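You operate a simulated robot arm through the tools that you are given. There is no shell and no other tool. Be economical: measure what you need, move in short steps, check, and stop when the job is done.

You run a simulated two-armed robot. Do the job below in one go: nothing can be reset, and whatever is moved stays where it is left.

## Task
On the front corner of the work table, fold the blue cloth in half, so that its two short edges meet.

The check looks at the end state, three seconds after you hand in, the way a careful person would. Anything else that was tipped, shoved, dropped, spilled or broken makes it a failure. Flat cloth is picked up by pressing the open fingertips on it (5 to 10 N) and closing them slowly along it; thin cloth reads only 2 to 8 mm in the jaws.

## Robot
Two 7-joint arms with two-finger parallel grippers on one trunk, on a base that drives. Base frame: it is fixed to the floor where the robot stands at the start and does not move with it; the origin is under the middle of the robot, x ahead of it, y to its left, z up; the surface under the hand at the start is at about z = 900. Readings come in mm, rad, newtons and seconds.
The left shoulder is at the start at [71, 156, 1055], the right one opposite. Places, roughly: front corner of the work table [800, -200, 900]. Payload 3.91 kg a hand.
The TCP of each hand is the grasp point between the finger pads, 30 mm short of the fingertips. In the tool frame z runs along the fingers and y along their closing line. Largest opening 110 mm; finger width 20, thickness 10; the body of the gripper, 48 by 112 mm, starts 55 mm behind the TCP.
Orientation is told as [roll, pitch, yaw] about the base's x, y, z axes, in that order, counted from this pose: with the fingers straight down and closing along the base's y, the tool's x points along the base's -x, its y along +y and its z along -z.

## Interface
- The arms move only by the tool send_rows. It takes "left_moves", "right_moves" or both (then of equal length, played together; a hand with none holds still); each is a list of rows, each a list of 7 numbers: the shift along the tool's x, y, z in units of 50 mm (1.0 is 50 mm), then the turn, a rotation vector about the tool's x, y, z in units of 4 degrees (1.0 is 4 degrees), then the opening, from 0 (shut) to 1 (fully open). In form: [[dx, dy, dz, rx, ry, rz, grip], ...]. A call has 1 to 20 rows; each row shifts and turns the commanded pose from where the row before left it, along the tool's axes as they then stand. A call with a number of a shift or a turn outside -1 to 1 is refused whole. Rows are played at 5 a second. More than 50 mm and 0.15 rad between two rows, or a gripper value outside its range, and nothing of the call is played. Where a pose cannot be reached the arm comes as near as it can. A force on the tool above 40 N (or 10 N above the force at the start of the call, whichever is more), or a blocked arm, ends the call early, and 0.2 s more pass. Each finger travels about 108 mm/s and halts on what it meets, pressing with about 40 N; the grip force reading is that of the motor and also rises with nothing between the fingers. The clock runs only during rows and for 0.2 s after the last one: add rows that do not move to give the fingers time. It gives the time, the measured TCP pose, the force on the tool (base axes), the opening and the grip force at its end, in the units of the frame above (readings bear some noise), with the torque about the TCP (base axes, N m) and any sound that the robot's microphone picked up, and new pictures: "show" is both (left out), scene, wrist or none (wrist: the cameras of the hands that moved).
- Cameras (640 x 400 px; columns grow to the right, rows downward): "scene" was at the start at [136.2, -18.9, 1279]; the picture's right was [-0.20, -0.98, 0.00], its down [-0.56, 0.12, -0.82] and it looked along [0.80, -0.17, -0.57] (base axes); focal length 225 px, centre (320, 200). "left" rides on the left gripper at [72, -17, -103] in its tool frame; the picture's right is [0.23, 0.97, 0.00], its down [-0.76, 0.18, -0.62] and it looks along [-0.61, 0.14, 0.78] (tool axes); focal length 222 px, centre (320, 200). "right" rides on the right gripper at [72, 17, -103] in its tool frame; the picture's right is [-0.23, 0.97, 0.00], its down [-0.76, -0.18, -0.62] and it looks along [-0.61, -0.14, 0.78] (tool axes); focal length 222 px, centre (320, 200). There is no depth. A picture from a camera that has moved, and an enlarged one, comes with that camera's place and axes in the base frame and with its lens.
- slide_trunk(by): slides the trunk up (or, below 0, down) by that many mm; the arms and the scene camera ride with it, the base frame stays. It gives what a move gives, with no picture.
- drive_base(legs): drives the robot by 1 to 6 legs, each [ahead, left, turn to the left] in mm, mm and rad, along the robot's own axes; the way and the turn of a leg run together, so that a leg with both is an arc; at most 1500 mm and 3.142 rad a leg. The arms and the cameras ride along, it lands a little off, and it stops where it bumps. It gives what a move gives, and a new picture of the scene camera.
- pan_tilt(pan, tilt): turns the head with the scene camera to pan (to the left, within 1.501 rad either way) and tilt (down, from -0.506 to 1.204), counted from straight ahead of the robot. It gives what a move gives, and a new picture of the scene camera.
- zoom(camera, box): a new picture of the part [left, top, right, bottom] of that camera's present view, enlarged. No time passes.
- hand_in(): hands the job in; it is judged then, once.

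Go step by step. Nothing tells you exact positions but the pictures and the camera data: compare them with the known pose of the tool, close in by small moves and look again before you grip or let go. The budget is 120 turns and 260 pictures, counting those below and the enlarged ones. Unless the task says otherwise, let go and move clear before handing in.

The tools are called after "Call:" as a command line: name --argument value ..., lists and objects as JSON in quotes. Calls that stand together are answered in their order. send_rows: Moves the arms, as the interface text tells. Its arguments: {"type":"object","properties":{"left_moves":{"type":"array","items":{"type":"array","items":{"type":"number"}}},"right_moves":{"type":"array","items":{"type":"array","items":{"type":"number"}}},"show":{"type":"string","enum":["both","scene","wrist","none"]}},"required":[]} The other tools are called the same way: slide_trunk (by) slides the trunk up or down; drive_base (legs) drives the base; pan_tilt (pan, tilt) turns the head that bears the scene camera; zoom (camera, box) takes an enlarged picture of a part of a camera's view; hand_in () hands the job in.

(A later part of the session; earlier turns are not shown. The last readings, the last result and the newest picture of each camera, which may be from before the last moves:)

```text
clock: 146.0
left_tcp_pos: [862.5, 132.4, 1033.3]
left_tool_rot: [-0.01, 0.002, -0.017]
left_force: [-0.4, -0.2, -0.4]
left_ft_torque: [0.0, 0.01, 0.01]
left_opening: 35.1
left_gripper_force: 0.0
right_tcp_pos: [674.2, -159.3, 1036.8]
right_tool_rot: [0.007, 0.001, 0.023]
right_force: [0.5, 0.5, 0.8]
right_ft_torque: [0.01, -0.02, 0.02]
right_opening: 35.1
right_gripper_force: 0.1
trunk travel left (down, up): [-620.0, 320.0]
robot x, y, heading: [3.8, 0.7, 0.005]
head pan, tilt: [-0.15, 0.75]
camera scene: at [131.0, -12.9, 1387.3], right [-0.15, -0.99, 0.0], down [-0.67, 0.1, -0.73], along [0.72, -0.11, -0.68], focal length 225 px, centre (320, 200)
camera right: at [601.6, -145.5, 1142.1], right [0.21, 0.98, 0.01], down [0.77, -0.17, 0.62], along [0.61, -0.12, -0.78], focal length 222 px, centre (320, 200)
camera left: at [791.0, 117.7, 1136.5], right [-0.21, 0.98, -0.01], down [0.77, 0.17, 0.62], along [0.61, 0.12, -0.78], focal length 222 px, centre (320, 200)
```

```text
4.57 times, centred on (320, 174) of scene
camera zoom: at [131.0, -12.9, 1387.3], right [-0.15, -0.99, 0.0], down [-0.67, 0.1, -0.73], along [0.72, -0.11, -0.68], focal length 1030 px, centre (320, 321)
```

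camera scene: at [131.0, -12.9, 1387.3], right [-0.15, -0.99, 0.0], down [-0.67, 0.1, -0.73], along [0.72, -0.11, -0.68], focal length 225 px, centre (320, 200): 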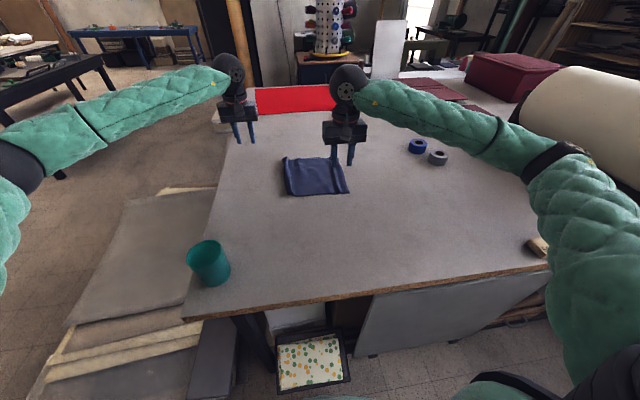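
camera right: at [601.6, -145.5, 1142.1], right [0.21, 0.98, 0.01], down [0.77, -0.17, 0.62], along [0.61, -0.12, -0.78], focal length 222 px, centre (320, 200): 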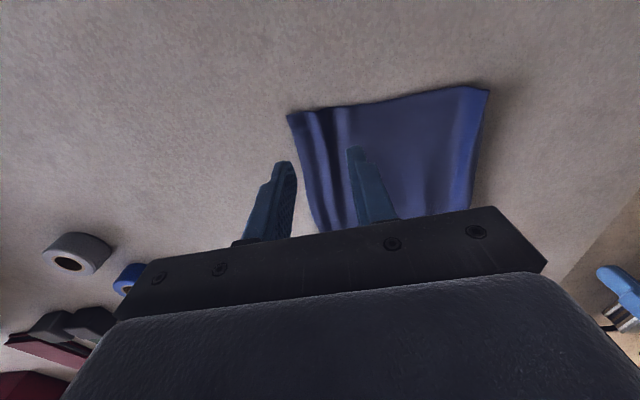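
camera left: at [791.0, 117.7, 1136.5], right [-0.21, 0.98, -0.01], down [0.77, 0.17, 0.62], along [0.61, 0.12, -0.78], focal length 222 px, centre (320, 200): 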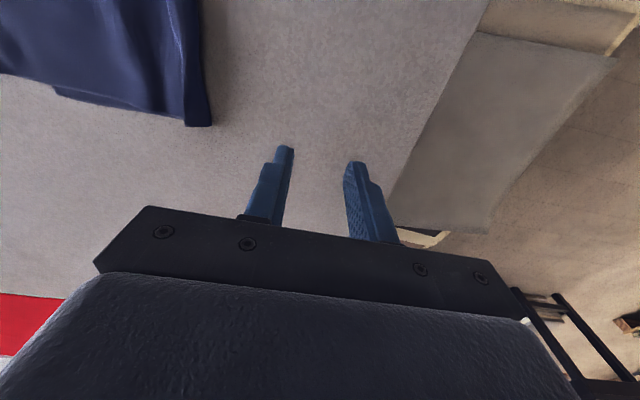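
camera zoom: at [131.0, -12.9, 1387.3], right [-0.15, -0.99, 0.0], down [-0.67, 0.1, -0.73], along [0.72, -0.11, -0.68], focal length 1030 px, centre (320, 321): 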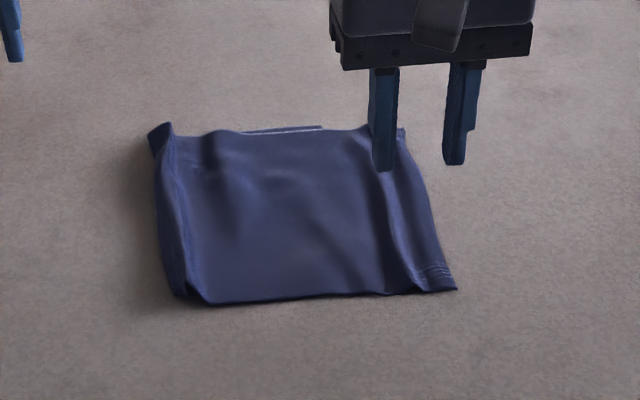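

The top layer's right edge is at y≈−192 to −199, single over the table. I'll grip it with both hands to open the fold leftwards.

Call:
send_rows --left_moves '[[0, -0.775, 0, 0, 0, 0, 0.255], [0, -0.775, 0, 0, 0, 0, 0.255], [0, -0.775, 0, 0, 0, 0, 0.255], [0, -0.775, 0, 0, 0, 0, 0.255], [0, -0.775, 0, 0, 0, 0, 0.255], [0, -0.775, 0, 0, 0, 0, 0.255], [0, -0.775, 0, 0, 0, 0, 0.255], [0, -0.775, 0, 0, 0, 0, 0.255], [0, 0, 0.8, 0, 0, 0, 0.255], [0, 0, 0.8, 0, 0, 0, 0.255]]' --right_moves '[[-0.07, -0.26, 0, 0, 0, 0, 0.255], [-0.07, 0, 0, 0, 0, 0, 0.255], [0, 0, 0, 0, 0, 0, 0.255], [0, 0, 0, 0, 0, 0, 0.255], [0, 0, 0, 0, 0, 0, 0.255], [0, 0, 0, 0, 0, 0, 0.255], [0, 0, 0, 0, 0, 0, 0.255], [0, 0, 0, 0, 0, 0, 0.255], [0, 0, 0.8, 0, 0, 0, 0.255], [0, 0, 0.9, 0, 0, 0, 0.255]]' --show "wrist"

```text
clock: 148.2
left_tcp_pos: [860.8, -180.6, 955.9]
left_tool_rot: [-0.009, 0.0, -0.016]
left_force: [0.0, 0.4, 0.3]
left_ft_torque: [0.0, 0.01, -0.01]
left_opening: 28.0
left_gripper_force: 0.0
right_tcp_pos: [683.7, -168.1, 951.5]
right_tool_rot: [0.007, 0.002, 0.02]
right_force: [0.5, -0.6, -0.2]
right_ft_torque: [0.03, -0.03, 0.03]
right_opening: 28.2
right_gripper_force: 0.1
trunk travel left (down, up): [-620.0, 320.0]
robot x, y, heading: [-0.5, 2.2, 0.0]
head pan, tilt: [-0.15, 0.75]
camera right: at [609.9, -157.3, 1055.7], right [0.21, 0.98, 0.01], down [0.77, -0.17, 0.62], along [0.61, -0.12, -0.78], focal length 222 px, centre (320, 200)
camera left: at [787.5, -195.6, 1058.7], right [-0.21, 0.98, -0.01], down [0.77, 0.17, 0.62], along [0.61, 0.12, -0.78], focal length 222 px, centre (320, 200)
```

right: 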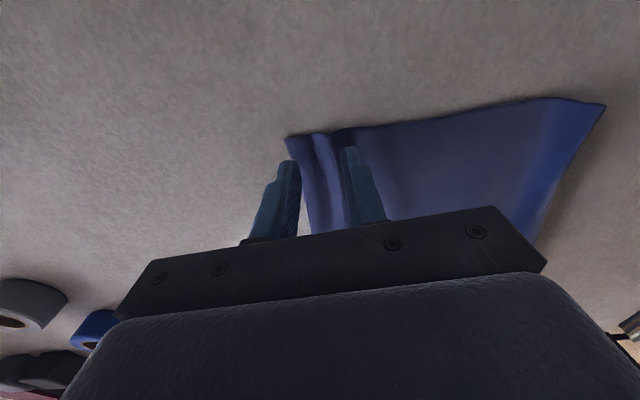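
left: 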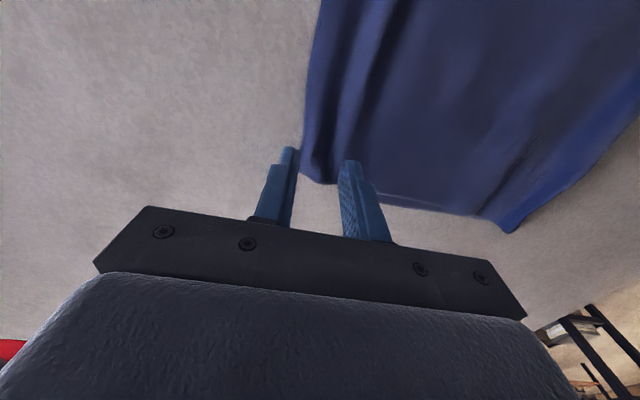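

Call:
send_rows --left_moves '[[0, 0.1, 0.25, 0, 0, 0, 0.255], [0, 0, 0.2, 0, 0, 0, 0.255], [0, 0, 0.06, 0, 0, 0, 0.255], [0, 0, 0, 0, 0, 0, 0.255]]' --right_moves '[[0, 0, 0.2, 0, 0, 0, 0.255], [0, 0, 0.17, 0, 0, 0, 0.255], [0, 0, 0.06, 0, 0, 0, 0.255], [0, 0, 0, 0, 0, 0, 0.255]]' --show "none"

```text
clock: 149.2
left_tcp_pos: [860.0, -174.6, 931.2]
left_tool_rot: [-0.011, -0.002, -0.018]
left_force: [2.9, -1.8, 13.4]
left_ft_torque: [0.17, -0.18, -0.06]
left_opening: 27.8
left_gripper_force: 0.1
right_tcp_pos: [682.7, -169.5, 932.2]
right_tool_rot: [0.006, 0.0, 0.02]
right_force: [0.3, -0.3, 1.3]
right_ft_torque: [0.05, 0.02, -0.01]
right_opening: 28.1
right_gripper_force: 0.0
trunk travel left (down, up): [-620.0, 320.0]
robot x, y, heading: [3.2, 0.8, -0.0]
head pan, tilt: [-0.15, 0.75]
```

Call:
send_rows --left_moves '[[0, 0, -0.005, 0, 0, 0, 0.255], [0, 0, 0, 0, 0, 0, 0.235], [0, 0, 0, 0, 0, 0, 0.21], [0, 0, 0, 0, 0, 0, 0.185], [0, 0, 0, 0, 0, 0, 0.16], [0, 0, 0, 0, 0, 0, 0.135], [0, 0, 0, 0, 0, 0, 0.11], [0, 0, 0, 0, 0, 0, 0.085], [0, 0, 0, 0, 0, 0, 0.06], [0, 0, 0, 0, 0, 0, 0.035], [0, 0, 0, 0, 0, 0, 0], [0, 0, 0, 0, 0, 0, 0], [0, 0, 0, 0, 0, 0, 0]]' --right_moves '[[0, 0, 0.03, 0, 0, 0, 0.255], [0, 0, 0, 0, 0, 0, 0.235], [0, 0, 0, 0, 0, 0, 0.21], [0, 0, 0, 0, 0, 0, 0.185], [0, 0, 0, 0, 0, 0, 0.16], [0, 0, 0, 0, 0, 0, 0.135], [0, 0, 0, 0, 0, 0, 0.11], [0, 0, 0, 0, 0, 0, 0.085], [0, 0, 0, 0, 0, 0, 0.06], [0, 0, 0, 0, 0, 0, 0.035], [0, 0, 0, 0, 0, 0, 0], [0, 0, 0, 0, 0, 0, 0], [0, 0, 0, 0, 0, 0, 0]]' --show "none"

Call:
send_rows --left_moves '[[0, 0.044, -0.522, 0, 0, 0, 0], [0, 0.131, -0.504, 0, 0, 0, 0], [0, 0.215, -0.474, 0, 0, 0, 0], [0, 0.29, -0.429, 0, 0, 0, 0], [0, 0.357, -0.369, 0, 0, 0, 0], [0, 0.415, -0.3, 0, 0, 0, 0], [0, 0.458, -0.222, 0, 0, 0, 0], [0, 0.487, -0.135, 0, 0, 0, 0], [0, 0.505, -0.045, 0, 0, 0, 0], [0, 0.505, 0.045, 0, 0, 0, 0], [0, 0.487, 0.135, 0, 0, 0, 0], [0, 0.458, 0.222, 0, 0, 0, 0], [0, 0.415, 0.3, 0, 0, 0, 0], [0, 0.357, 0.369, 0, 0, 0, 0], [0, 0.29, 0.429, 0, 0, 0, 0], [0, 0.3, 0.4, 0, 0, 0, 0]]' --right_moves '[[0, 0.044, -0.522, 0, 0, 0, 0], [0, 0.131, -0.504, 0, 0, 0, 0], [0, 0.215, -0.474, 0, 0, 0, 0], [0, 0.29, -0.429, 0, 0, 0, 0], [0, 0.357, -0.369, 0, 0, 0, 0], [0, 0.415, -0.3, 0, 0, 0, 0], [0, 0.458, -0.222, 0, 0, 0, 0], [0, 0.487, -0.135, 0, 0, 0, 0], [0, 0.505, -0.045, 0, 0, 0, 0], [0, 0.505, 0.045, 0, 0, 0, 0], [0, 0.487, 0.135, 0, 0, 0, 0], [0, 0.458, 0.222, 0, 0, 0, 0], [0, 0.415, 0.3, 0, 0, 0, 0], [0, 0.357, 0.369, 0, 0, 0, 0], [0, 0.29, 0.429, 0, 0, 0, 0], [0, 0.3, 0.4, 0, 0, 0, 0]]' --show "scene"

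Call:
zoom --camera "scene" --box '[220, 110, 380, 220]'

```text
clock: 152.0
left_tcp_pos: [858.3, -173.3, 932.0]
left_tool_rot: [-0.011, -0.001, -0.017]
left_force: [-3.2, 0.1, 8.0]
left_ft_torque: [0.03, 0.04, 0.05]
left_opening: 2.4
left_gripper_force: 40.4
right_tcp_pos: [682.2, -169.8, 932.2]
right_tool_rot: [0.007, -0.001, 0.02]
right_force: [5.1, -1.6, 24.7]
right_ft_torque: [-0.11, -0.16, -0.02]
right_opening: 1.8
right_gripper_force: 40.2
trunk travel left (down, up): [-620.0, 320.0]
robot x, y, heading: [1.8, -1.8, 0.001]
head pan, tilt: [-0.15, 0.75]
```

```text
clock: 155.4
left_tcp_pos: [864.3, 113.3, 980.8]
left_tool_rot: [-0.012, 0.001, -0.018]
left_force: [-18.4, -0.6, 0.4]
left_ft_torque: [0.03, 0.54, 0.01]
left_opening: 1.9
left_gripper_force: 40.1
right_tcp_pos: [678.7, 115.6, 987.0]
right_tool_rot: [0.006, 0.002, 0.019]
right_force: [17.9, -0.3, 0.2]
right_ft_torque: [0.02, -0.6, 0.04]
right_opening: 1.6
right_gripper_force: 39.5
trunk travel left (down, up): [-620.0, 320.0]
robot x, y, heading: [-0.1, 5.2, -0.004]
head pan, tilt: [-0.15, 0.75]
camera scene: at [132.6, -12.0, 1387.1], right [-0.15, -0.99, 0.0], down [-0.68, 0.1, -0.73], along [0.72, -0.11, -0.68], focal length 225 px, centre (320, 200)
```

scene: 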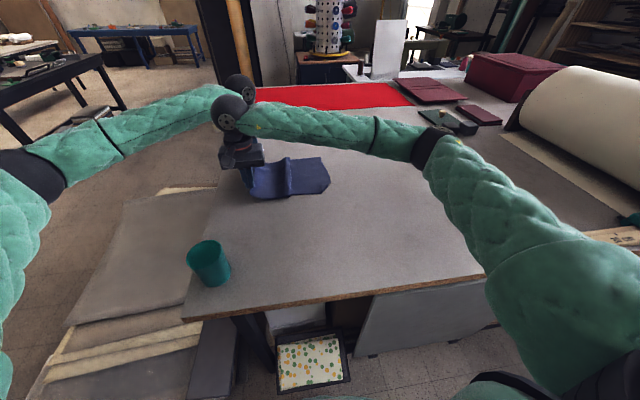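

```text
3.64 times, centred on (300, 165) of scene
camera zoom: at [132.6, -12.0, 1387.1], right [-0.15, -0.99, 0.0], down [-0.68, 0.1, -0.73], along [0.72, -0.11, -0.68], focal length 820 px, centre (393, 327)
```

zoom: 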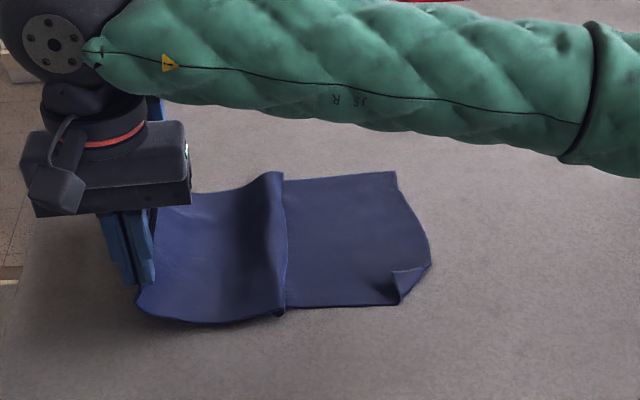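

Opening it worked: the tucked near-right corner is now a small flap facing up. I relax the tension, set the left edge down and release.

Call:
send_rows --left_moves '[[0.1, 0.15, 0, 0, 0, 0, 0], [0.1, 0.15, 0.15, 0, 0, 0, 0], [0, 0.1, 0.3, 0, 0, 0, 0], [0, 0.1, 0.35, 0, 0, 0, 0], [0, 0, 0, 0, 0, 0, 0.08], [0, 0, 0, 0, 0, 0, 0.16], [0, 0, 0, 0, 0, 0, 0.24], [0, 0, 0, 0, 0, 0, 0.32], [0, 0, -0.4, 0, 0, 0, 0.32], [0, 0, -0.8, 0, 0, 0, 0.32], [0, 0.4, -0.5, 0, 0, 0, 0.32], [0, 0.7, 0, 0, 0, 0, 0.32], [0, 0.5, 0, 0, 0, 0, 0.32]]' --right_moves '[[0, 0.15, 0.05, 0, 0, 0, 0], [0, 0.15, 0.2, 0, 0, 0, 0], [0, 0.1, 0.35, 0, 0, 0, 0], [0, 0.1, 0.35, 0, 0, 0, 0], [0, 0, 0, 0, 0, 0, 0.08], [0, 0, 0, 0, 0, 0, 0.16], [0, 0, 0, 0, 0, 0, 0.24], [0, 0, 0, 0, 0, 0, 0.32], [0, 0, -0.4, 0, 0, 0, 0.32], [0.3, 0, -0.8, 0, 0, 0, 0.32], [0.3, -0.5, -0.5, 0, 0, 0, 0.32], [0, -0.9, 0, 0, 0, 0, 0], [0, -0.9, 0, 0, 0, 0, 0]]' --show "scene"

Call:
zoom --camera "scene" --box '[220, 130, 360, 217]'

Call:
zoom --camera "right" --box '[0, 0, 640, 400]'

```text
clock: 158.2
left_tcp_pos: [855.2, 217.3, 1027.3]
left_tool_rot: [-0.008, 0.001, -0.018]
left_force: [-0.8, -0.9, 0.8]
left_ft_torque: [0.01, -0.02, 0.01]
left_opening: 35.1
left_gripper_force: 0.0
right_tcp_pos: [647.6, 23.5, 1024.0]
right_tool_rot: [0.007, 0.002, 0.022]
right_force: [0.2, 0.8, -0.5]
right_ft_torque: [0.02, 0.01, 0.01]
right_opening: 0.0
right_gripper_force: 38.1
trunk travel left (down, up): [-620.0, 320.0]
robot x, y, heading: [0.8, 3.3, 0.001]
head pan, tilt: [-0.15, 0.75]
camera scene: at [131.2, -14.0, 1387.3], right [-0.15, -0.99, 0.0], down [-0.67, 0.1, -0.73], along [0.72, -0.11, -0.68], focal length 225 px, centre (320, 200)
```

scene: 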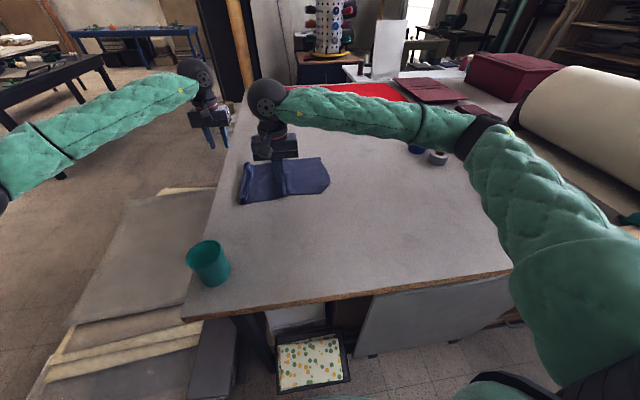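

```text
4.57 times, centred on (290, 174) of scene
camera zoom: at [131.2, -14.0, 1387.3], right [-0.15, -0.99, 0.0], down [-0.67, 0.1, -0.73], along [0.72, -0.11, -0.68], focal length 1030 px, centre (457, 321)
```

zoom: 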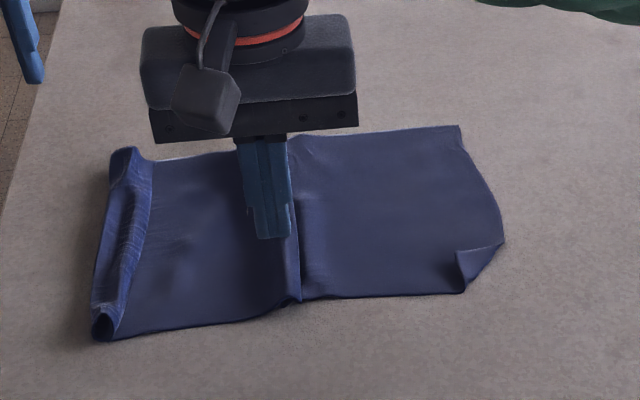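

```text
1.00 times, centred on (320, 200) of right (not enlarged: the box is as wide or as high as the picture)
camera zoom: at [574.8, 36.5, 1128.1], right [0.21, 0.98, 0.01], down [0.77, -0.17, 0.62], along [0.61, -0.12, -0.78], focal length 222 px, centre (320, 200)
```

zoom: 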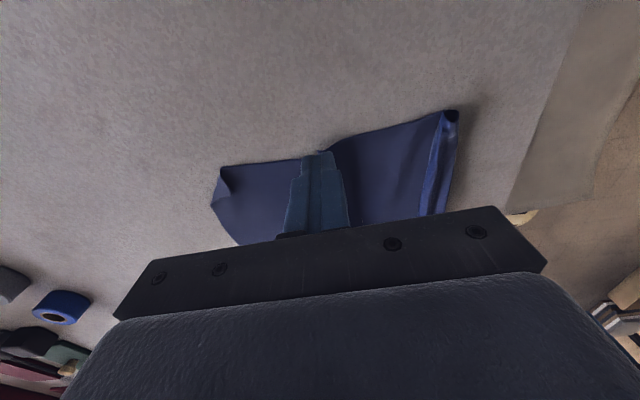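

The flap stands slightly at (719,−103). I'll push it outward with the right hand's closed fingertips, skimming just above the cloth.

Call:
send_rows --right_moves '[[-0.45, -0.505, 0.3, 0, 0, 0, 0], [-0.45, -0.505, 0.3, 0, 0, 0, 0], [-0.45, -0.505, 0.3, 0, 0, 0, 0], [-0.45, -0.505, 0.3, 0, 0, 0, 0], [0, 0, 0.3, 0, 0, 0, 0], [0, 0, 0.24, 0, 0, 0, 0], [0, 0, 0, 0, 0, 0, 0]]' --show "both"

Call:
zoom --camera "scene" --box '[290, 140, 350, 205]'

```text
clock: 159.8
left_tcp_pos: [855.2, 218.7, 1025.0]
left_tool_rot: [-0.01, 0.001, -0.017]
left_force: [0.1, 0.4, -0.5]
left_ft_torque: [-0.01, -0.03, -0.02]
left_opening: 35.1
left_gripper_force: 0.0
right_tcp_pos: [740.0, -72.9, 936.4]
right_tool_rot: [0.009, 0.003, 0.022]
right_force: [0.5, 0.1, -0.5]
right_ft_torque: [-0.01, 0.03, 0.03]
right_opening: 0.1
right_gripper_force: 37.6
trunk travel left (down, up): [-620.0, 320.0]
robot x, y, heading: [4.2, 1.2, 0.001]
head pan, tilt: [-0.15, 0.75]
camera scene: at [131.8, -12.7, 1387.2], right [-0.15, -0.99, 0.0], down [-0.67, 0.1, -0.73], along [0.72, -0.11, -0.68], focal length 225 px, centre (320, 200)
camera right: at [667.1, -60.9, 1040.1], right [0.21, 0.98, 0.01], down [0.77, -0.17, 0.62], along [0.61, -0.12, -0.78], focal length 222 px, centre (320, 200)
```

scene: 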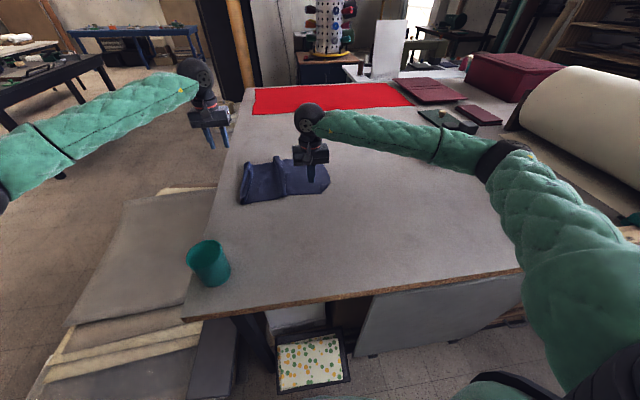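
right: 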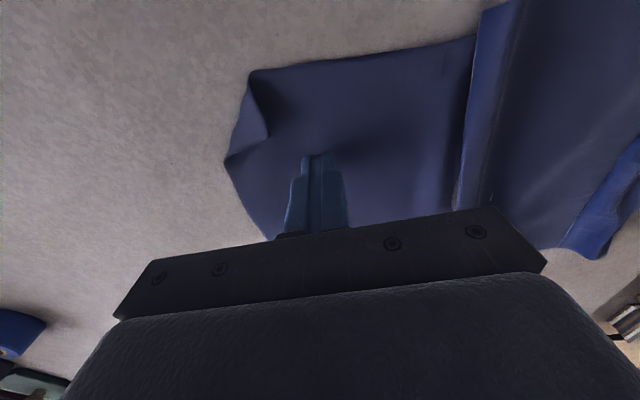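

```text
6.15 times, centred on (320, 172) of scene
camera zoom: at [131.8, -12.7, 1387.2], right [-0.15, -0.99, 0.0], down [-0.67, 0.1, -0.73], along [0.72, -0.11, -0.68], focal length 1387 px, centre (320, 369)
```

zoom: 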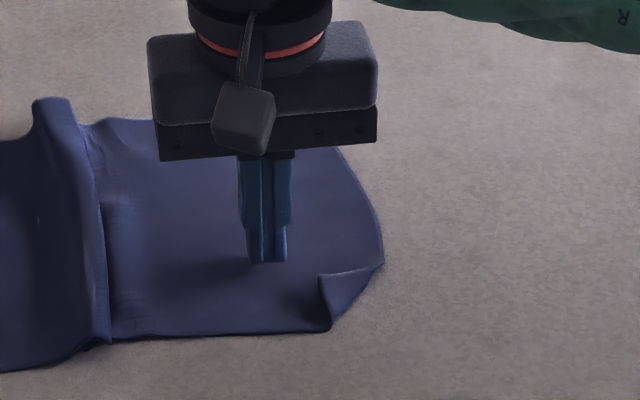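

Call:
send_rows --right_moves '[[0, 0, 0.03, 0, 0, 0, 0], [0.17, -0.22, 0, 0, 0, 0, 0], [0.17, -0.22, 0, 0, 0, 0, 0], [0.17, -0.22, 0, 0, 0, 0, 0], [0.17, -0.22, 0, 0, 0, 0, 0], [0.17, -0.22, 0, 0, 0, 0, 0], [0.17, -0.22, 0, 0, 0, 0, 0], [0.17, -0.22, 0, 0, 0, 0, 0]]' --show "both"

Call:
zoom --camera "scene" --box '[290, 140, 350, 205]'

```text
clock: 161.6
left_tcp_pos: [855.5, 218.6, 1026.4]
left_tool_rot: [-0.009, 0.001, -0.018]
left_force: [-0.4, 0.1, -0.3]
left_ft_torque: [0.0, -0.01, 0.01]
left_opening: 35.4
left_gripper_force: 0.1
right_tcp_pos: [682.5, -152.8, 933.4]
right_tool_rot: [0.008, 0.002, 0.022]
right_force: [-0.2, 1.0, 0.0]
right_ft_torque: [0.04, -0.01, -0.01]
right_opening: 0.1
right_gripper_force: 37.7
trunk travel left (down, up): [-620.0, 320.0]
robot x, y, heading: [-0.1, 1.0, 0.001]
head pan, tilt: [-0.15, 0.75]
camera scene: at [131.6, -13.4, 1387.2], right [-0.15, -0.99, 0.0], down [-0.67, 0.1, -0.73], along [0.72, -0.11, -0.68], focal length 225 px, centre (320, 200)
camera right: at [609.3, -139.8, 1037.9], right [0.21, 0.98, 0.01], down [0.77, -0.17, 0.62], along [0.61, -0.12, -0.78], focal length 222 px, centre (320, 200)
```

scene: 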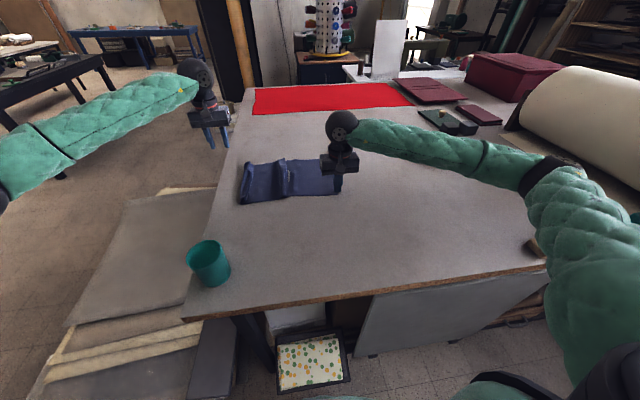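
right: 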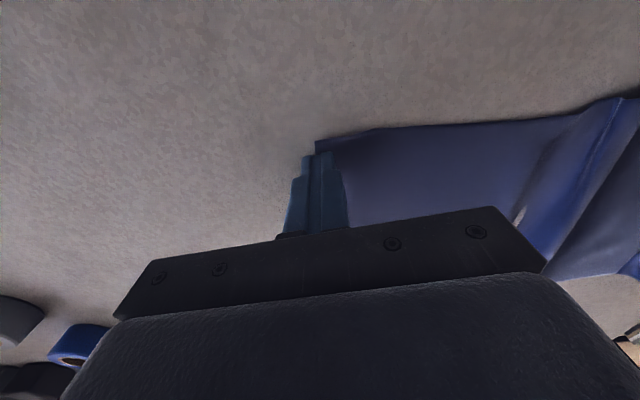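

```text
6.15 times, centred on (320, 172) of scene
camera zoom: at [131.6, -13.4, 1387.2], right [-0.15, -0.99, 0.0], down [-0.67, 0.1, -0.73], along [0.72, -0.11, -0.68], focal length 1387 px, centre (320, 369)
```

zoom: 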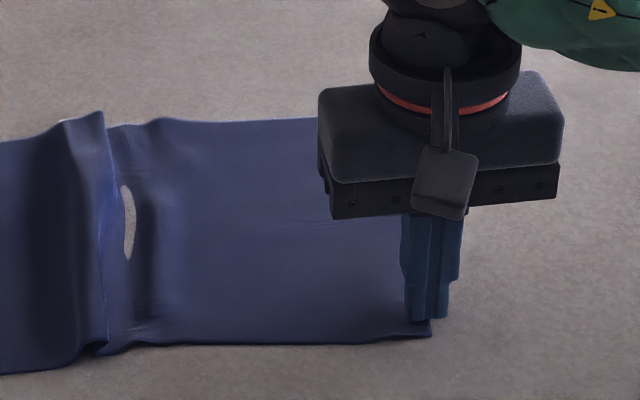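

The corner flipped out cleanly, so pushing a free edge with a skimming fingertip works. I lift the right hand away and look at the whole cloth.

Call:
send_rows --right_moves '[[0, 0, -0.5, 0, 0, 0, 0], [0, -0.3, -0.8, 0, 0, 0, 0], [0, -0.8, -0.3, 0, 0, 0, 0], [0, -0.8, 0, 0, 0, 0, 0]]' --show "none"

Call:
zoom --camera "scene" --box '[220, 130, 360, 217]'

```text
clock: 162.6
left_tcp_pos: [855.4, 219.1, 1026.9]
left_tool_rot: [-0.008, 0.001, -0.015]
left_force: [-0.4, 1.0, 0.6]
left_ft_torque: [0.02, 0.02, -0.04]
left_opening: 35.2
left_gripper_force: 0.0
right_tcp_pos: [685.4, -248.8, 1014.5]
right_tool_rot: [0.008, -0.001, 0.022]
right_force: [0.1, 0.3, 0.0]
right_ft_torque: [0.0, 0.04, 0.03]
right_opening: 0.0
right_gripper_force: 37.9
trunk travel left (down, up): [-620.0, 320.0]
robot x, y, heading: [0.6, 4.4, 0.002]
head pan, tilt: [-0.15, 0.75]
```

```text
4.57 times, centred on (290, 174) of scene
camera zoom: at [131.5, -13.8, 1387.2], right [-0.15, -0.99, 0.0], down [-0.67, 0.1, -0.73], along [0.72, -0.11, -0.68], focal length 1030 px, centre (457, 321)
```

zoom: 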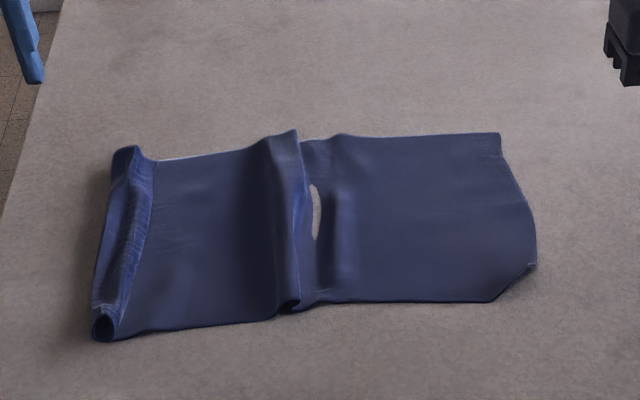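

Call:
zoom --camera "scene" --box '[310, 160, 350, 205]'

Call:
zoom --camera "right" --box '[300, 0, 640, 220]'

```text
8.89 times, centred on (330, 182) of scene
camera zoom: at [131.5, -13.8, 1387.2], right [-0.15, -0.99, 0.0], down [-0.67, 0.1, -0.73], along [0.72, -0.11, -0.68], focal length 2004 px, centre (231, 356)
```

zoom: 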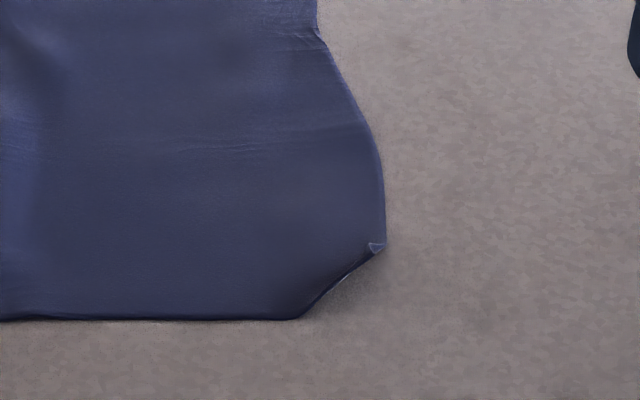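

```text
1.82 times, centred on (470, 110) of right
camera zoom: at [611.9, -235.1, 1118.0], right [0.2, 0.98, 0.01], down [0.77, -0.17, 0.62], along [0.61, -0.12, -0.78], focal length 404 px, centre (47, 364)
```

zoom: 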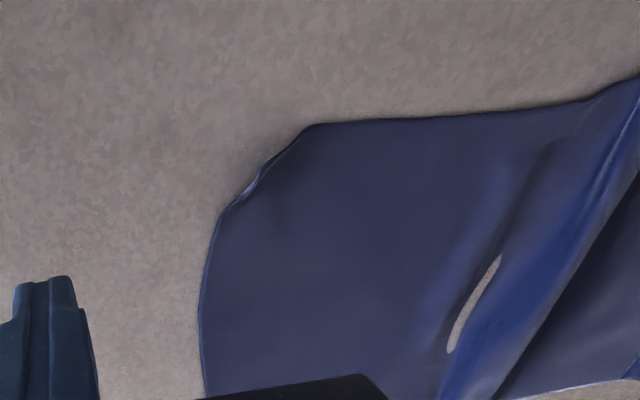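

The corner has now curled under, but it will be on top (and pushable) once that edge is carried over to the left. First I'll flip out the doubled strip on the left edge the same way, with the left hand pushing outward, starting at the far end.

Call:
send_rows --left_moves '[[0, -0.76, 0, 0, 0, 0, 0], [-0.1, -0.76, 0, 0, 0, 0, 0], [0, -0.76, 0, 0, 0, 0, 0], [0, 0, 0.8, 0, 0, 0, 0], [0, 0, 0.8, 0, 0, 0, 0], [0, 0, 0.22, 0, 0, 0, 0], [0, 0.14, 0, 0, 0, 0, 0], [0, 0.14, 0, 0, 0, 0, 0], [0, 0.14, 0, 0, 0, 0, 0], [0, 0.14, 0, 0, 0, 0, 0], [0, 0.14, 0, 0, 0, 0, 0], [0, 0.14, 0, 0, 0, 0, 0]]' --show "wrist"

Call:
zoom --camera "scene" --box '[220, 130, 360, 217]'

```text
clock: 165.2
left_tcp_pos: [860.2, 145.6, 934.6]
left_tool_rot: [-0.013, -0.002, -0.017]
left_force: [-0.3, 0.0, 0.4]
left_ft_torque: [-0.02, 0.0, -0.02]
left_opening: 0.0
left_gripper_force: 37.5
right_tcp_pos: [686.3, -247.9, 1013.1]
right_tool_rot: [0.008, 0.001, 0.021]
right_force: [0.2, 0.1, 0.3]
right_ft_torque: [0.01, -0.02, -0.01]
right_opening: 0.1
right_gripper_force: 37.5
trunk travel left (down, up): [-620.0, 320.0]
robot x, y, heading: [0.5, 0.2, -0.003]
head pan, tilt: [-0.15, 0.75]
camera left: at [787.7, 130.3, 1038.6], right [-0.21, 0.98, -0.01], down [0.77, 0.17, 0.62], along [0.61, 0.12, -0.78], focal length 222 px, centre (320, 200)
```

left: 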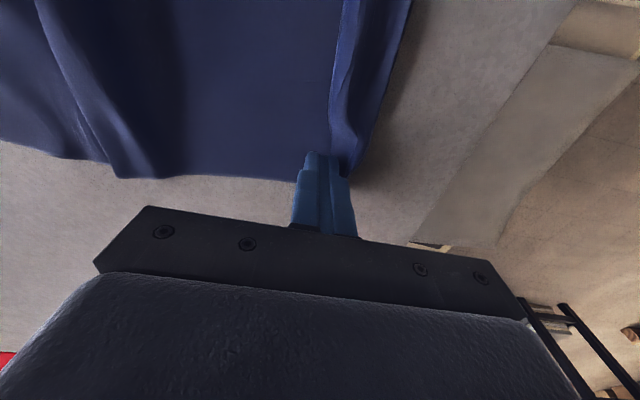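

```text
4.57 times, centred on (290, 174) of scene
camera zoom: at [131.8, -13.0, 1387.1], right [-0.15, -0.99, 0.0], down [-0.67, 0.1, -0.73], along [0.72, -0.11, -0.68], focal length 1030 px, centre (457, 321)
```

zoom: 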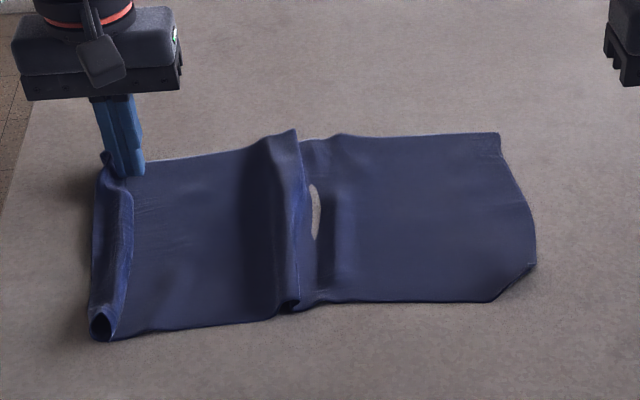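

Call:
send_rows --left_moves '[[0, 0.14, 0, 0, 0, 0, 0], [0, 0.14, 0, 0, 0, 0, 0], [0, 0.14, 0, 0, 0, 0, 0], [0, 0.14, 0, 0, 0, 0, 0], [0, 0.14, 0, 0, 0, 0, 0], [0, 0.14, 0, 0, 0, 0, 0]]' --show "wrist"

Call:
zoom --camera "scene" --box '[220, 130, 300, 217]'

```text
clock: 166.6
left_tcp_pos: [859.5, 187.5, 935.5]
left_tool_rot: [-0.012, -0.001, -0.017]
left_force: [0.1, 0.7, -0.2]
left_ft_torque: [-0.01, 0.01, -0.01]
left_opening: 0.2
left_gripper_force: 38.2
right_tcp_pos: [685.2, -247.2, 1014.1]
right_tool_rot: [0.007, 0.002, 0.022]
right_force: [-0.1, -0.6, -0.1]
right_ft_torque: [-0.01, -0.02, -0.03]
right_opening: 0.0
right_gripper_force: 37.7
trunk travel left (down, up): [-620.0, 320.0]
robot x, y, heading: [1.2, 0.2, -0.001]
head pan, tilt: [-0.15, 0.75]
camera left: at [788.5, 172.3, 1038.5], right [-0.21, 0.98, -0.01], down [0.77, 0.17, 0.62], along [0.61, 0.12, -0.78], focal length 222 px, centre (320, 200)
```

left: 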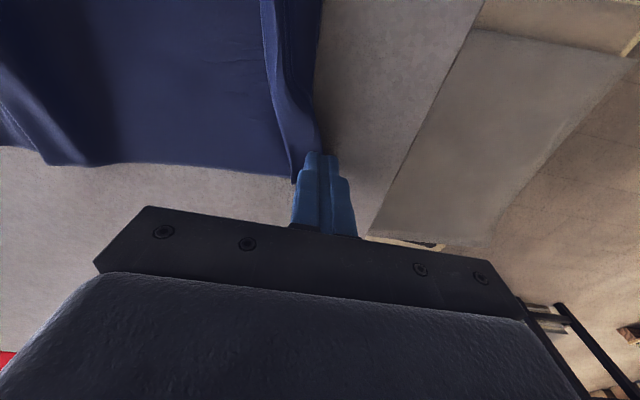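

```text
4.60 times, centred on (260, 174) of scene
camera zoom: at [131.8, -13.0, 1387.1], right [-0.15, -0.99, 0.0], down [-0.67, 0.1, -0.73], along [0.72, -0.11, -0.68], focal length 1036 px, centre (596, 322)
```

zoom: 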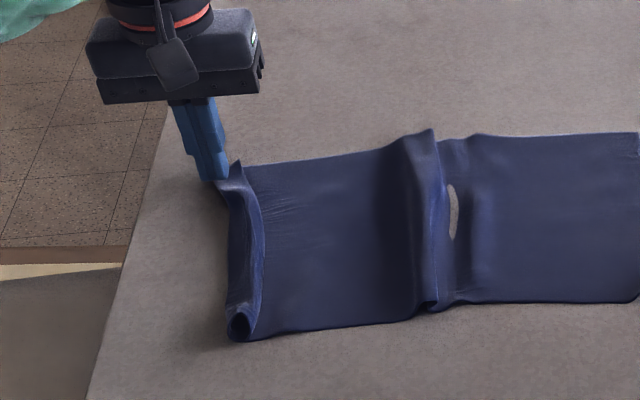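

The far end is flipping out. I continue with passes at x≈815 and x≈770.

Call:
send_rows --left_moves '[[0, 0, -0.8, 0, 0, 0, 0], [0.45, -0.8, 0, 0, 0, 0, 0], [0.45, -0.8, 0, 0, 0, 0, 0], [0, 0, 0.8, 0, 0, 0, 0], [0, 0.18, 0, 0, 0, 0, 0], [0, 0.18, 0, 0, 0, 0, 0], [0, 0.18, 0, 0, 0, 0, 0], [0, 0.18, 0, 0, 0, 0, 0], [0, 0.18, 0, 0, 0, 0, 0], [0, 0.18, 0, 0, 0, 0, 0], [0, 0.18, 0, 0, 0, 0, 0], [0, 0.18, 0, 0, 0, 0, 0], [0, 0.18, 0, 0, 0, 0, 0]]' --show "none"

Call:
send_rows --left_moves '[[0, 0, -0.8, 0, 0, 0, 0], [0.45, -0.8, 0, 0, 0, 0, 0], [0.45, -0.8, 0, 0, 0, 0, 0], [0, 0, 0.8, 0, 0, 0, 0], [0, 0.18, 0, 0, 0, 0, 0], [0, 0.18, 0, 0, 0, 0, 0], [0, 0.18, 0, 0, 0, 0, 0], [0, 0.18, 0, 0, 0, 0, 0], [0, 0.18, 0, 0, 0, 0, 0], [0, 0.18, 0, 0, 0, 0, 0], [0, 0.18, 0, 0, 0, 0, 0], [0, 0.18, 0, 0, 0, 0, 0], [0, 0.18, 0, 0, 0, 0, 0]]' --show "none"

Call:
zoom --camera "scene" --box '[220, 130, 300, 217]'

```text
clock: 169.4
left_tcp_pos: [815.0, 188.1, 936.3]
left_tool_rot: [-0.011, 0.001, -0.018]
left_force: [-0.1, -0.8, 0.1]
left_ft_torque: [0.02, -0.01, 0.02]
left_opening: 0.1
left_gripper_force: 37.7
right_tcp_pos: [686.5, -248.6, 1013.6]
right_tool_rot: [0.007, 0.002, 0.022]
right_force: [0.4, -0.9, -0.3]
right_ft_torque: [-0.03, 0.02, 0.0]
right_opening: 0.0
right_gripper_force: 37.9
trunk travel left (down, up): [-620.0, 320.0]
robot x, y, heading: [2.2, -1.8, -0.002]
head pan, tilt: [-0.15, 0.75]
```

```text
clock: 172.2
left_tcp_pos: [769.7, 190.2, 934.8]
left_tool_rot: [-0.012, -0.001, -0.018]
left_force: [-0.8, 0.0, -0.1]
left_ft_torque: [-0.03, 0.02, 0.0]
left_opening: 0.1
left_gripper_force: 37.7
right_tcp_pos: [685.1, -246.9, 1014.0]
right_tool_rot: [0.005, 0.002, 0.021]
right_force: [-0.1, 0.3, -0.4]
right_ft_torque: [-0.03, 0.0, 0.01]
right_opening: 0.1
right_gripper_force: 37.7
trunk travel left (down, up): [-620.0, 320.0]
robot x, y, heading: [-0.4, -1.3, 0.002]
head pan, tilt: [-0.15, 0.75]
```

```text
4.60 times, centred on (260, 174) of scene
camera zoom: at [131.8, -12.9, 1387.1], right [-0.15, -0.99, 0.0], down [-0.67, 0.1, -0.73], along [0.72, -0.11, -0.68], focal length 1036 px, centre (596, 322)
```

zoom: 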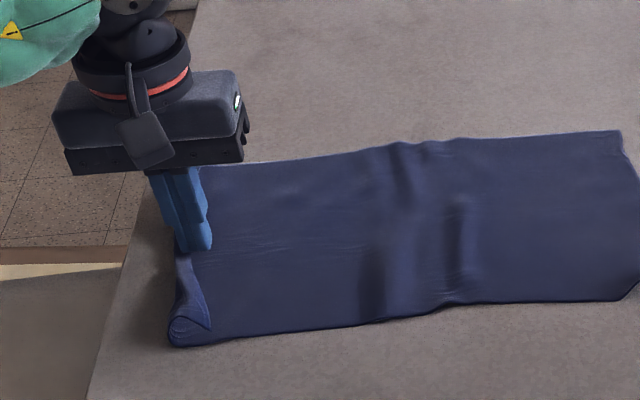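

Working very well, and the middle wave flattened too. Two more passes at the near end.

Call:
send_rows --left_moves '[[0, 0, -0.8, 0, 0, 0, 0], [0.45, -0.6, 0, 0, 0, 0, 0], [0.45, -0.6, 0, 0, 0, 0, 0], [0, 0, 0.8, 0, 0, 0, 0], [0, 0.18, 0, 0, 0, 0, 0], [0, 0.18, 0, 0, 0, 0, 0], [0, 0.18, 0, 0, 0, 0, 0], [0, 0.18, 0, 0, 0, 0, 0], [0, 0.18, 0, 0, 0, 0, 0], [0, 0.18, 0, 0, 0, 0, 0], [0, 0.18, 0, 0, 0, 0, 0]]' --show "none"

Call:
send_rows --left_moves '[[0, 0, -0.8, 0, 0, 0, 0], [0.35, -0.6, 0, 0, 0, 0, 0], [0.35, -0.6, 0, 0, 0, 0, 0], [0, 0, 0.8, 0, 0, 0, 0], [0, 0.18, 0, 0, 0, 0, 0], [0, 0.18, 0, 0, 0, 0, 0], [0, 0.18, 0, 0, 0, 0, 0], [0, 0.18, 0, 0, 0, 0, 0], [0, 0.18, 0, 0, 0, 0, 0], [0, 0.18, 0, 0, 0, 0, 0], [0, 0.18, 0, 0, 0, 0, 0]]' --show "none"

Call:
zoom --camera "scene" --box '[220, 130, 300, 217]'

```text
clock: 174.6
left_tcp_pos: [725.3, 193.4, 933.8]
left_tool_rot: [-0.01, 0.002, -0.016]
left_force: [-0.5, 0.0, 0.5]
left_ft_torque: [-0.01, 0.02, -0.02]
left_opening: 0.1
left_gripper_force: 37.8
right_tcp_pos: [686.4, -247.6, 1014.1]
right_tool_rot: [0.006, 0.001, 0.021]
right_force: [1.2, -0.6, -0.3]
right_ft_torque: [0.0, 0.01, -0.02]
right_opening: 0.0
right_gripper_force: 37.4
trunk travel left (down, up): [-620.0, 320.0]
robot x, y, heading: [-0.1, 0.6, 0.001]
head pan, tilt: [-0.15, 0.75]
```

```text
clock: 177.0
left_tcp_pos: [690.1, 199.1, 934.9]
left_tool_rot: [-0.01, 0.0, -0.015]
left_force: [0.7, -0.7, -0.4]
left_ft_torque: [-0.02, -0.05, -0.02]
left_opening: 0.0
left_gripper_force: 37.7
right_tcp_pos: [685.9, -247.5, 1013.9]
right_tool_rot: [0.008, 0.002, 0.02]
right_force: [0.6, -0.2, -0.9]
right_ft_torque: [0.02, -0.02, -0.01]
right_opening: 0.0
right_gripper_force: 37.8
trunk travel left (down, up): [-620.0, 320.0]
robot x, y, heading: [-2.0, 2.0, 0.002]
head pan, tilt: [-0.15, 0.75]
```

```text
4.60 times, centred on (260, 174) of scene
camera zoom: at [131.7, -12.9, 1387.2], right [-0.15, -0.99, 0.0], down [-0.67, 0.1, -0.73], along [0.72, -0.11, -0.68], focal length 1036 px, centre (596, 322)
```

zoom: 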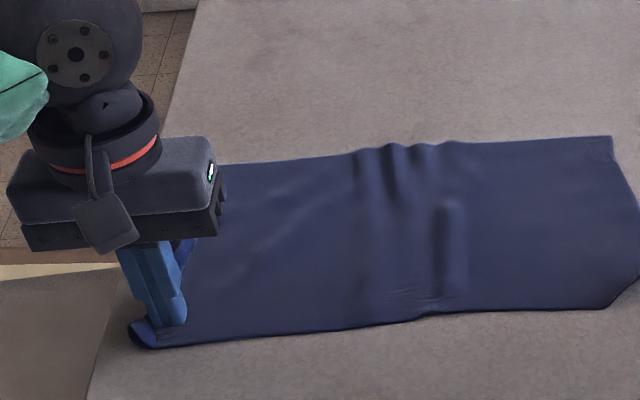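

Call:
send_rows --left_moves '[[0, 0, -0.8, 0, 0, 0, 0], [0, 0.6, -0.6, 0, 0, 0, 0], [-0.5, 0.7, 0, 0, 0, 0, 0]]' --show "none"

Call:
zoom --camera "scene" --box '[220, 130, 360, 217]'

Call:
zoom --camera "scene" --box '[225, 150, 285, 215]'

```text
clock: 177.8
left_tcp_pos: [718.2, 263.2, 1004.6]
left_tool_rot: [-0.011, 0.003, -0.02]
left_force: [1.1, 0.6, -0.9]
left_ft_torque: [0.02, 0.02, 0.05]
left_opening: 0.1
left_gripper_force: 37.6
right_tcp_pos: [686.0, -247.8, 1013.4]
right_tool_rot: [0.006, 0.001, 0.021]
right_force: [0.4, 0.7, -0.6]
right_ft_torque: [0.0, 0.01, -0.01]
right_opening: 0.5
right_gripper_force: 37.6
trunk travel left (down, up): [-620.0, 320.0]
robot x, y, heading: [-0.5, -0.0, -0.001]
head pan, tilt: [-0.15, 0.75]
```

```text
4.57 times, centred on (290, 174) of scene
camera zoom: at [132.8, -13.1, 1387.0], right [-0.15, -0.99, 0.0], down [-0.68, 0.1, -0.73], along [0.72, -0.11, -0.68], focal length 1030 px, centre (457, 321)
```

zoom: 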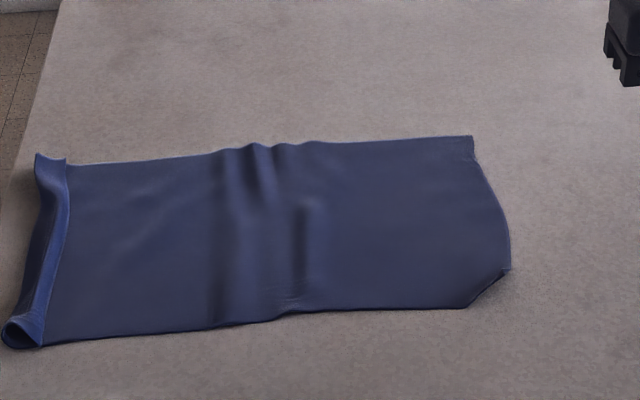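

```text
6.15 times, centred on (255, 182) of scene
camera zoom: at [132.8, -13.1, 1387.0], right [-0.15, -0.99, 0.0], down [-0.68, 0.1, -0.73], along [0.72, -0.11, -0.68], focal length 1387 px, centre (720, 308)
```

zoom: 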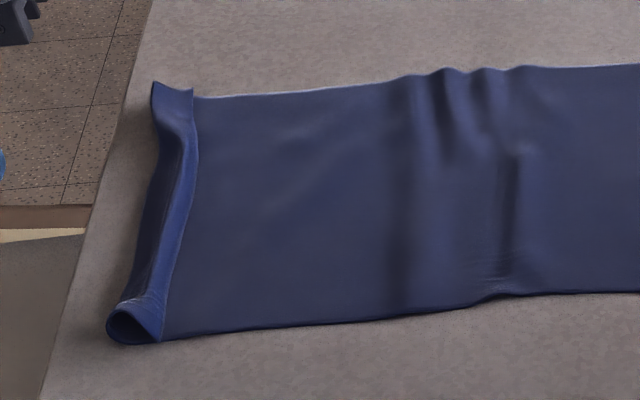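

The strip curled back up, because pushing slid the whole cloth toward the table's left edge. I'll grip the right edge with the right hand, pull the cloth back to the right, and keep holding it as an anchor while the left hand flattens the strip.

Call:
send_rows --right_moves '[[-0.53, 0.64, 0, 0, 0, 0, 0.255], [-0.53, 0.64, 0, 0, 0, 0, 0.255], [-0.53, 0.64, 0, 0, 0, 0, 0.255], [-0.53, 0.64, 0, 0, 0, 0, 0.255], [0, 0, 0.8, 0, 0, 0, 0.255], [0, 0, 0.7, 0, 0, 0, 0.255], [0, 0, 0.07, 0, 0, 0, 0.255], [0, 0, 0, 0, 0, 0, 0.255]]' --show "wrist"

```text
clock: 179.6
left_tcp_pos: [717.6, 263.9, 1003.1]
left_tool_rot: [-0.01, 0.001, -0.015]
left_force: [0.8, -0.7, -0.4]
left_ft_torque: [0.0, 0.05, -0.01]
left_opening: 0.2
left_gripper_force: 37.6
right_tcp_pos: [788.9, -116.1, 935.3]
right_tool_rot: [0.007, 0.003, 0.021]
right_force: [0.9, -0.4, -0.3]
right_ft_torque: [-0.01, 0.0, -0.03]
right_opening: 27.9
right_gripper_force: 0.0
trunk travel left (down, up): [-620.0, 320.0]
robot x, y, heading: [-1.0, 0.9, 0.003]
head pan, tilt: [-0.15, 0.75]
camera right: at [715.7, -104.3, 1039.2], right [0.21, 0.98, 0.01], down [0.77, -0.17, 0.62], along [0.61, -0.12, -0.78], focal length 222 px, centre (320, 200)
```

right: 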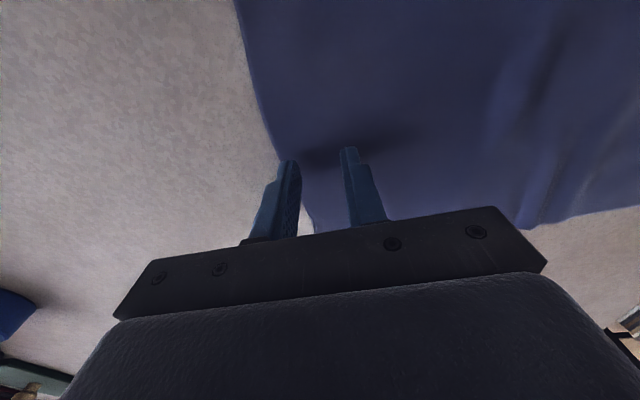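

Simply pressing and dragging moves the cloth without gathering it, so I'll do that: shift inward, press, and drag 80 mm right.

Call:
send_rows --right_moves '[[0, 0.6, -0.1, 0, 0, 0, 0.5], [0, 0.2, 0, 0, 0, 0, 0.5], [0, 0, 0.14, 0, 0, 0, 0.5], [0, 0, 0.05, 0, 0, 0, 0.5], [0, 0, 0.03, 0, 0, 0, 0.5], [0, 0, 0, 0, 0, 0, 0.5]]' --show "none"

```text
clock: 181.0
left_tcp_pos: [716.9, 264.0, 1004.6]
left_tool_rot: [-0.01, 0.0, -0.017]
left_force: [-1.0, -0.3, 0.1]
left_ft_torque: [-0.01, 0.01, -0.03]
left_opening: 0.0
left_gripper_force: 37.6
right_tcp_pos: [786.0, -75.8, 930.9]
right_tool_rot: [0.004, 0.0, 0.019]
right_force: [2.5, -0.7, 12.3]
right_ft_torque: [-0.44, -0.07, 0.07]
right_opening: 55.4
right_gripper_force: 0.2
trunk travel left (down, up): [-620.0, 320.0]
robot x, y, heading: [0.9, -1.7, 0.002]
head pan, tilt: [-0.15, 0.75]
```

Call:
send_rows --right_moves '[[0, -0.12, 0.005, 0, 0, 0, 0.5], [0, -0.12, 0, 0, 0, 0, 0.5], [0, -0.12, 0, 0, 0, 0, 0.5], [0, -0.12, 0, 0, 0, 0, 0.5], [0, -0.12, 0, 0, 0, 0, 0.5], [0, -0.12, 0, 0, 0, 0, 0.5], [0, -0.12, 0, 0, 0, 0, 0.5], [0, -0.12, 0, 0, 0, 0, 0.5], [0, -0.12, 0, 0, 0, 0, 0.5], [0, -0.12, 0, 0, 0, 0, 0.5], [0, -0.12, 0, 0, 0, 0, 0.5], [0, -0.12, 0, 0, 0, 0, 0.5], [0, -0.12, 0, 0, 0, 0, 0.5], [0, -0.12, 0, 0, 0, 0, 0.5]]' --show "none"

Call:
zoom --camera "scene" --box '[220, 130, 380, 217]'

```text
clock: 184.0
left_tcp_pos: [715.7, 262.6, 1006.3]
left_tool_rot: [-0.011, -0.002, -0.017]
left_force: [0.1, 0.1, 0.3]
left_ft_torque: [0.02, 0.0, 0.02]
left_opening: 0.0
left_gripper_force: 37.5
right_tcp_pos: [787.1, -160.4, 931.8]
right_tool_rot: [0.007, -0.001, 0.022]
right_force: [-1.3, 7.0, 28.1]
right_ft_torque: [-0.69, 0.0, -0.01]
right_opening: 51.9
right_gripper_force: 0.0
trunk travel left (down, up): [-620.0, 320.0]
robot x, y, heading: [-3.9, -2.2, -0.001]
head pan, tilt: [-0.15, 0.75]
```

```text
4.00 times, centred on (300, 174) of scene
camera zoom: at [129.5, -12.0, 1387.5], right [-0.15, -0.99, 0.0], down [-0.67, 0.1, -0.73], along [0.72, -0.11, -0.68], focal length 902 px, centre (400, 306)
```

zoom: 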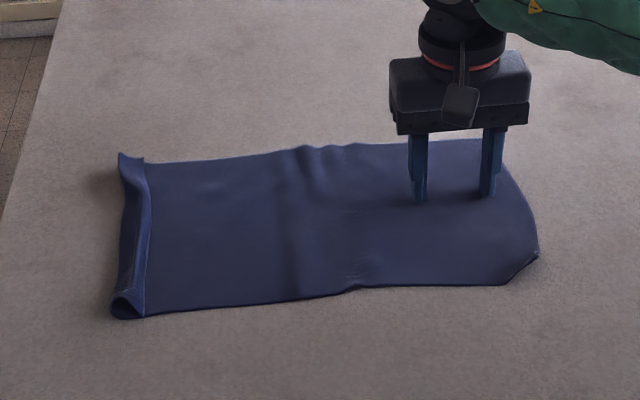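

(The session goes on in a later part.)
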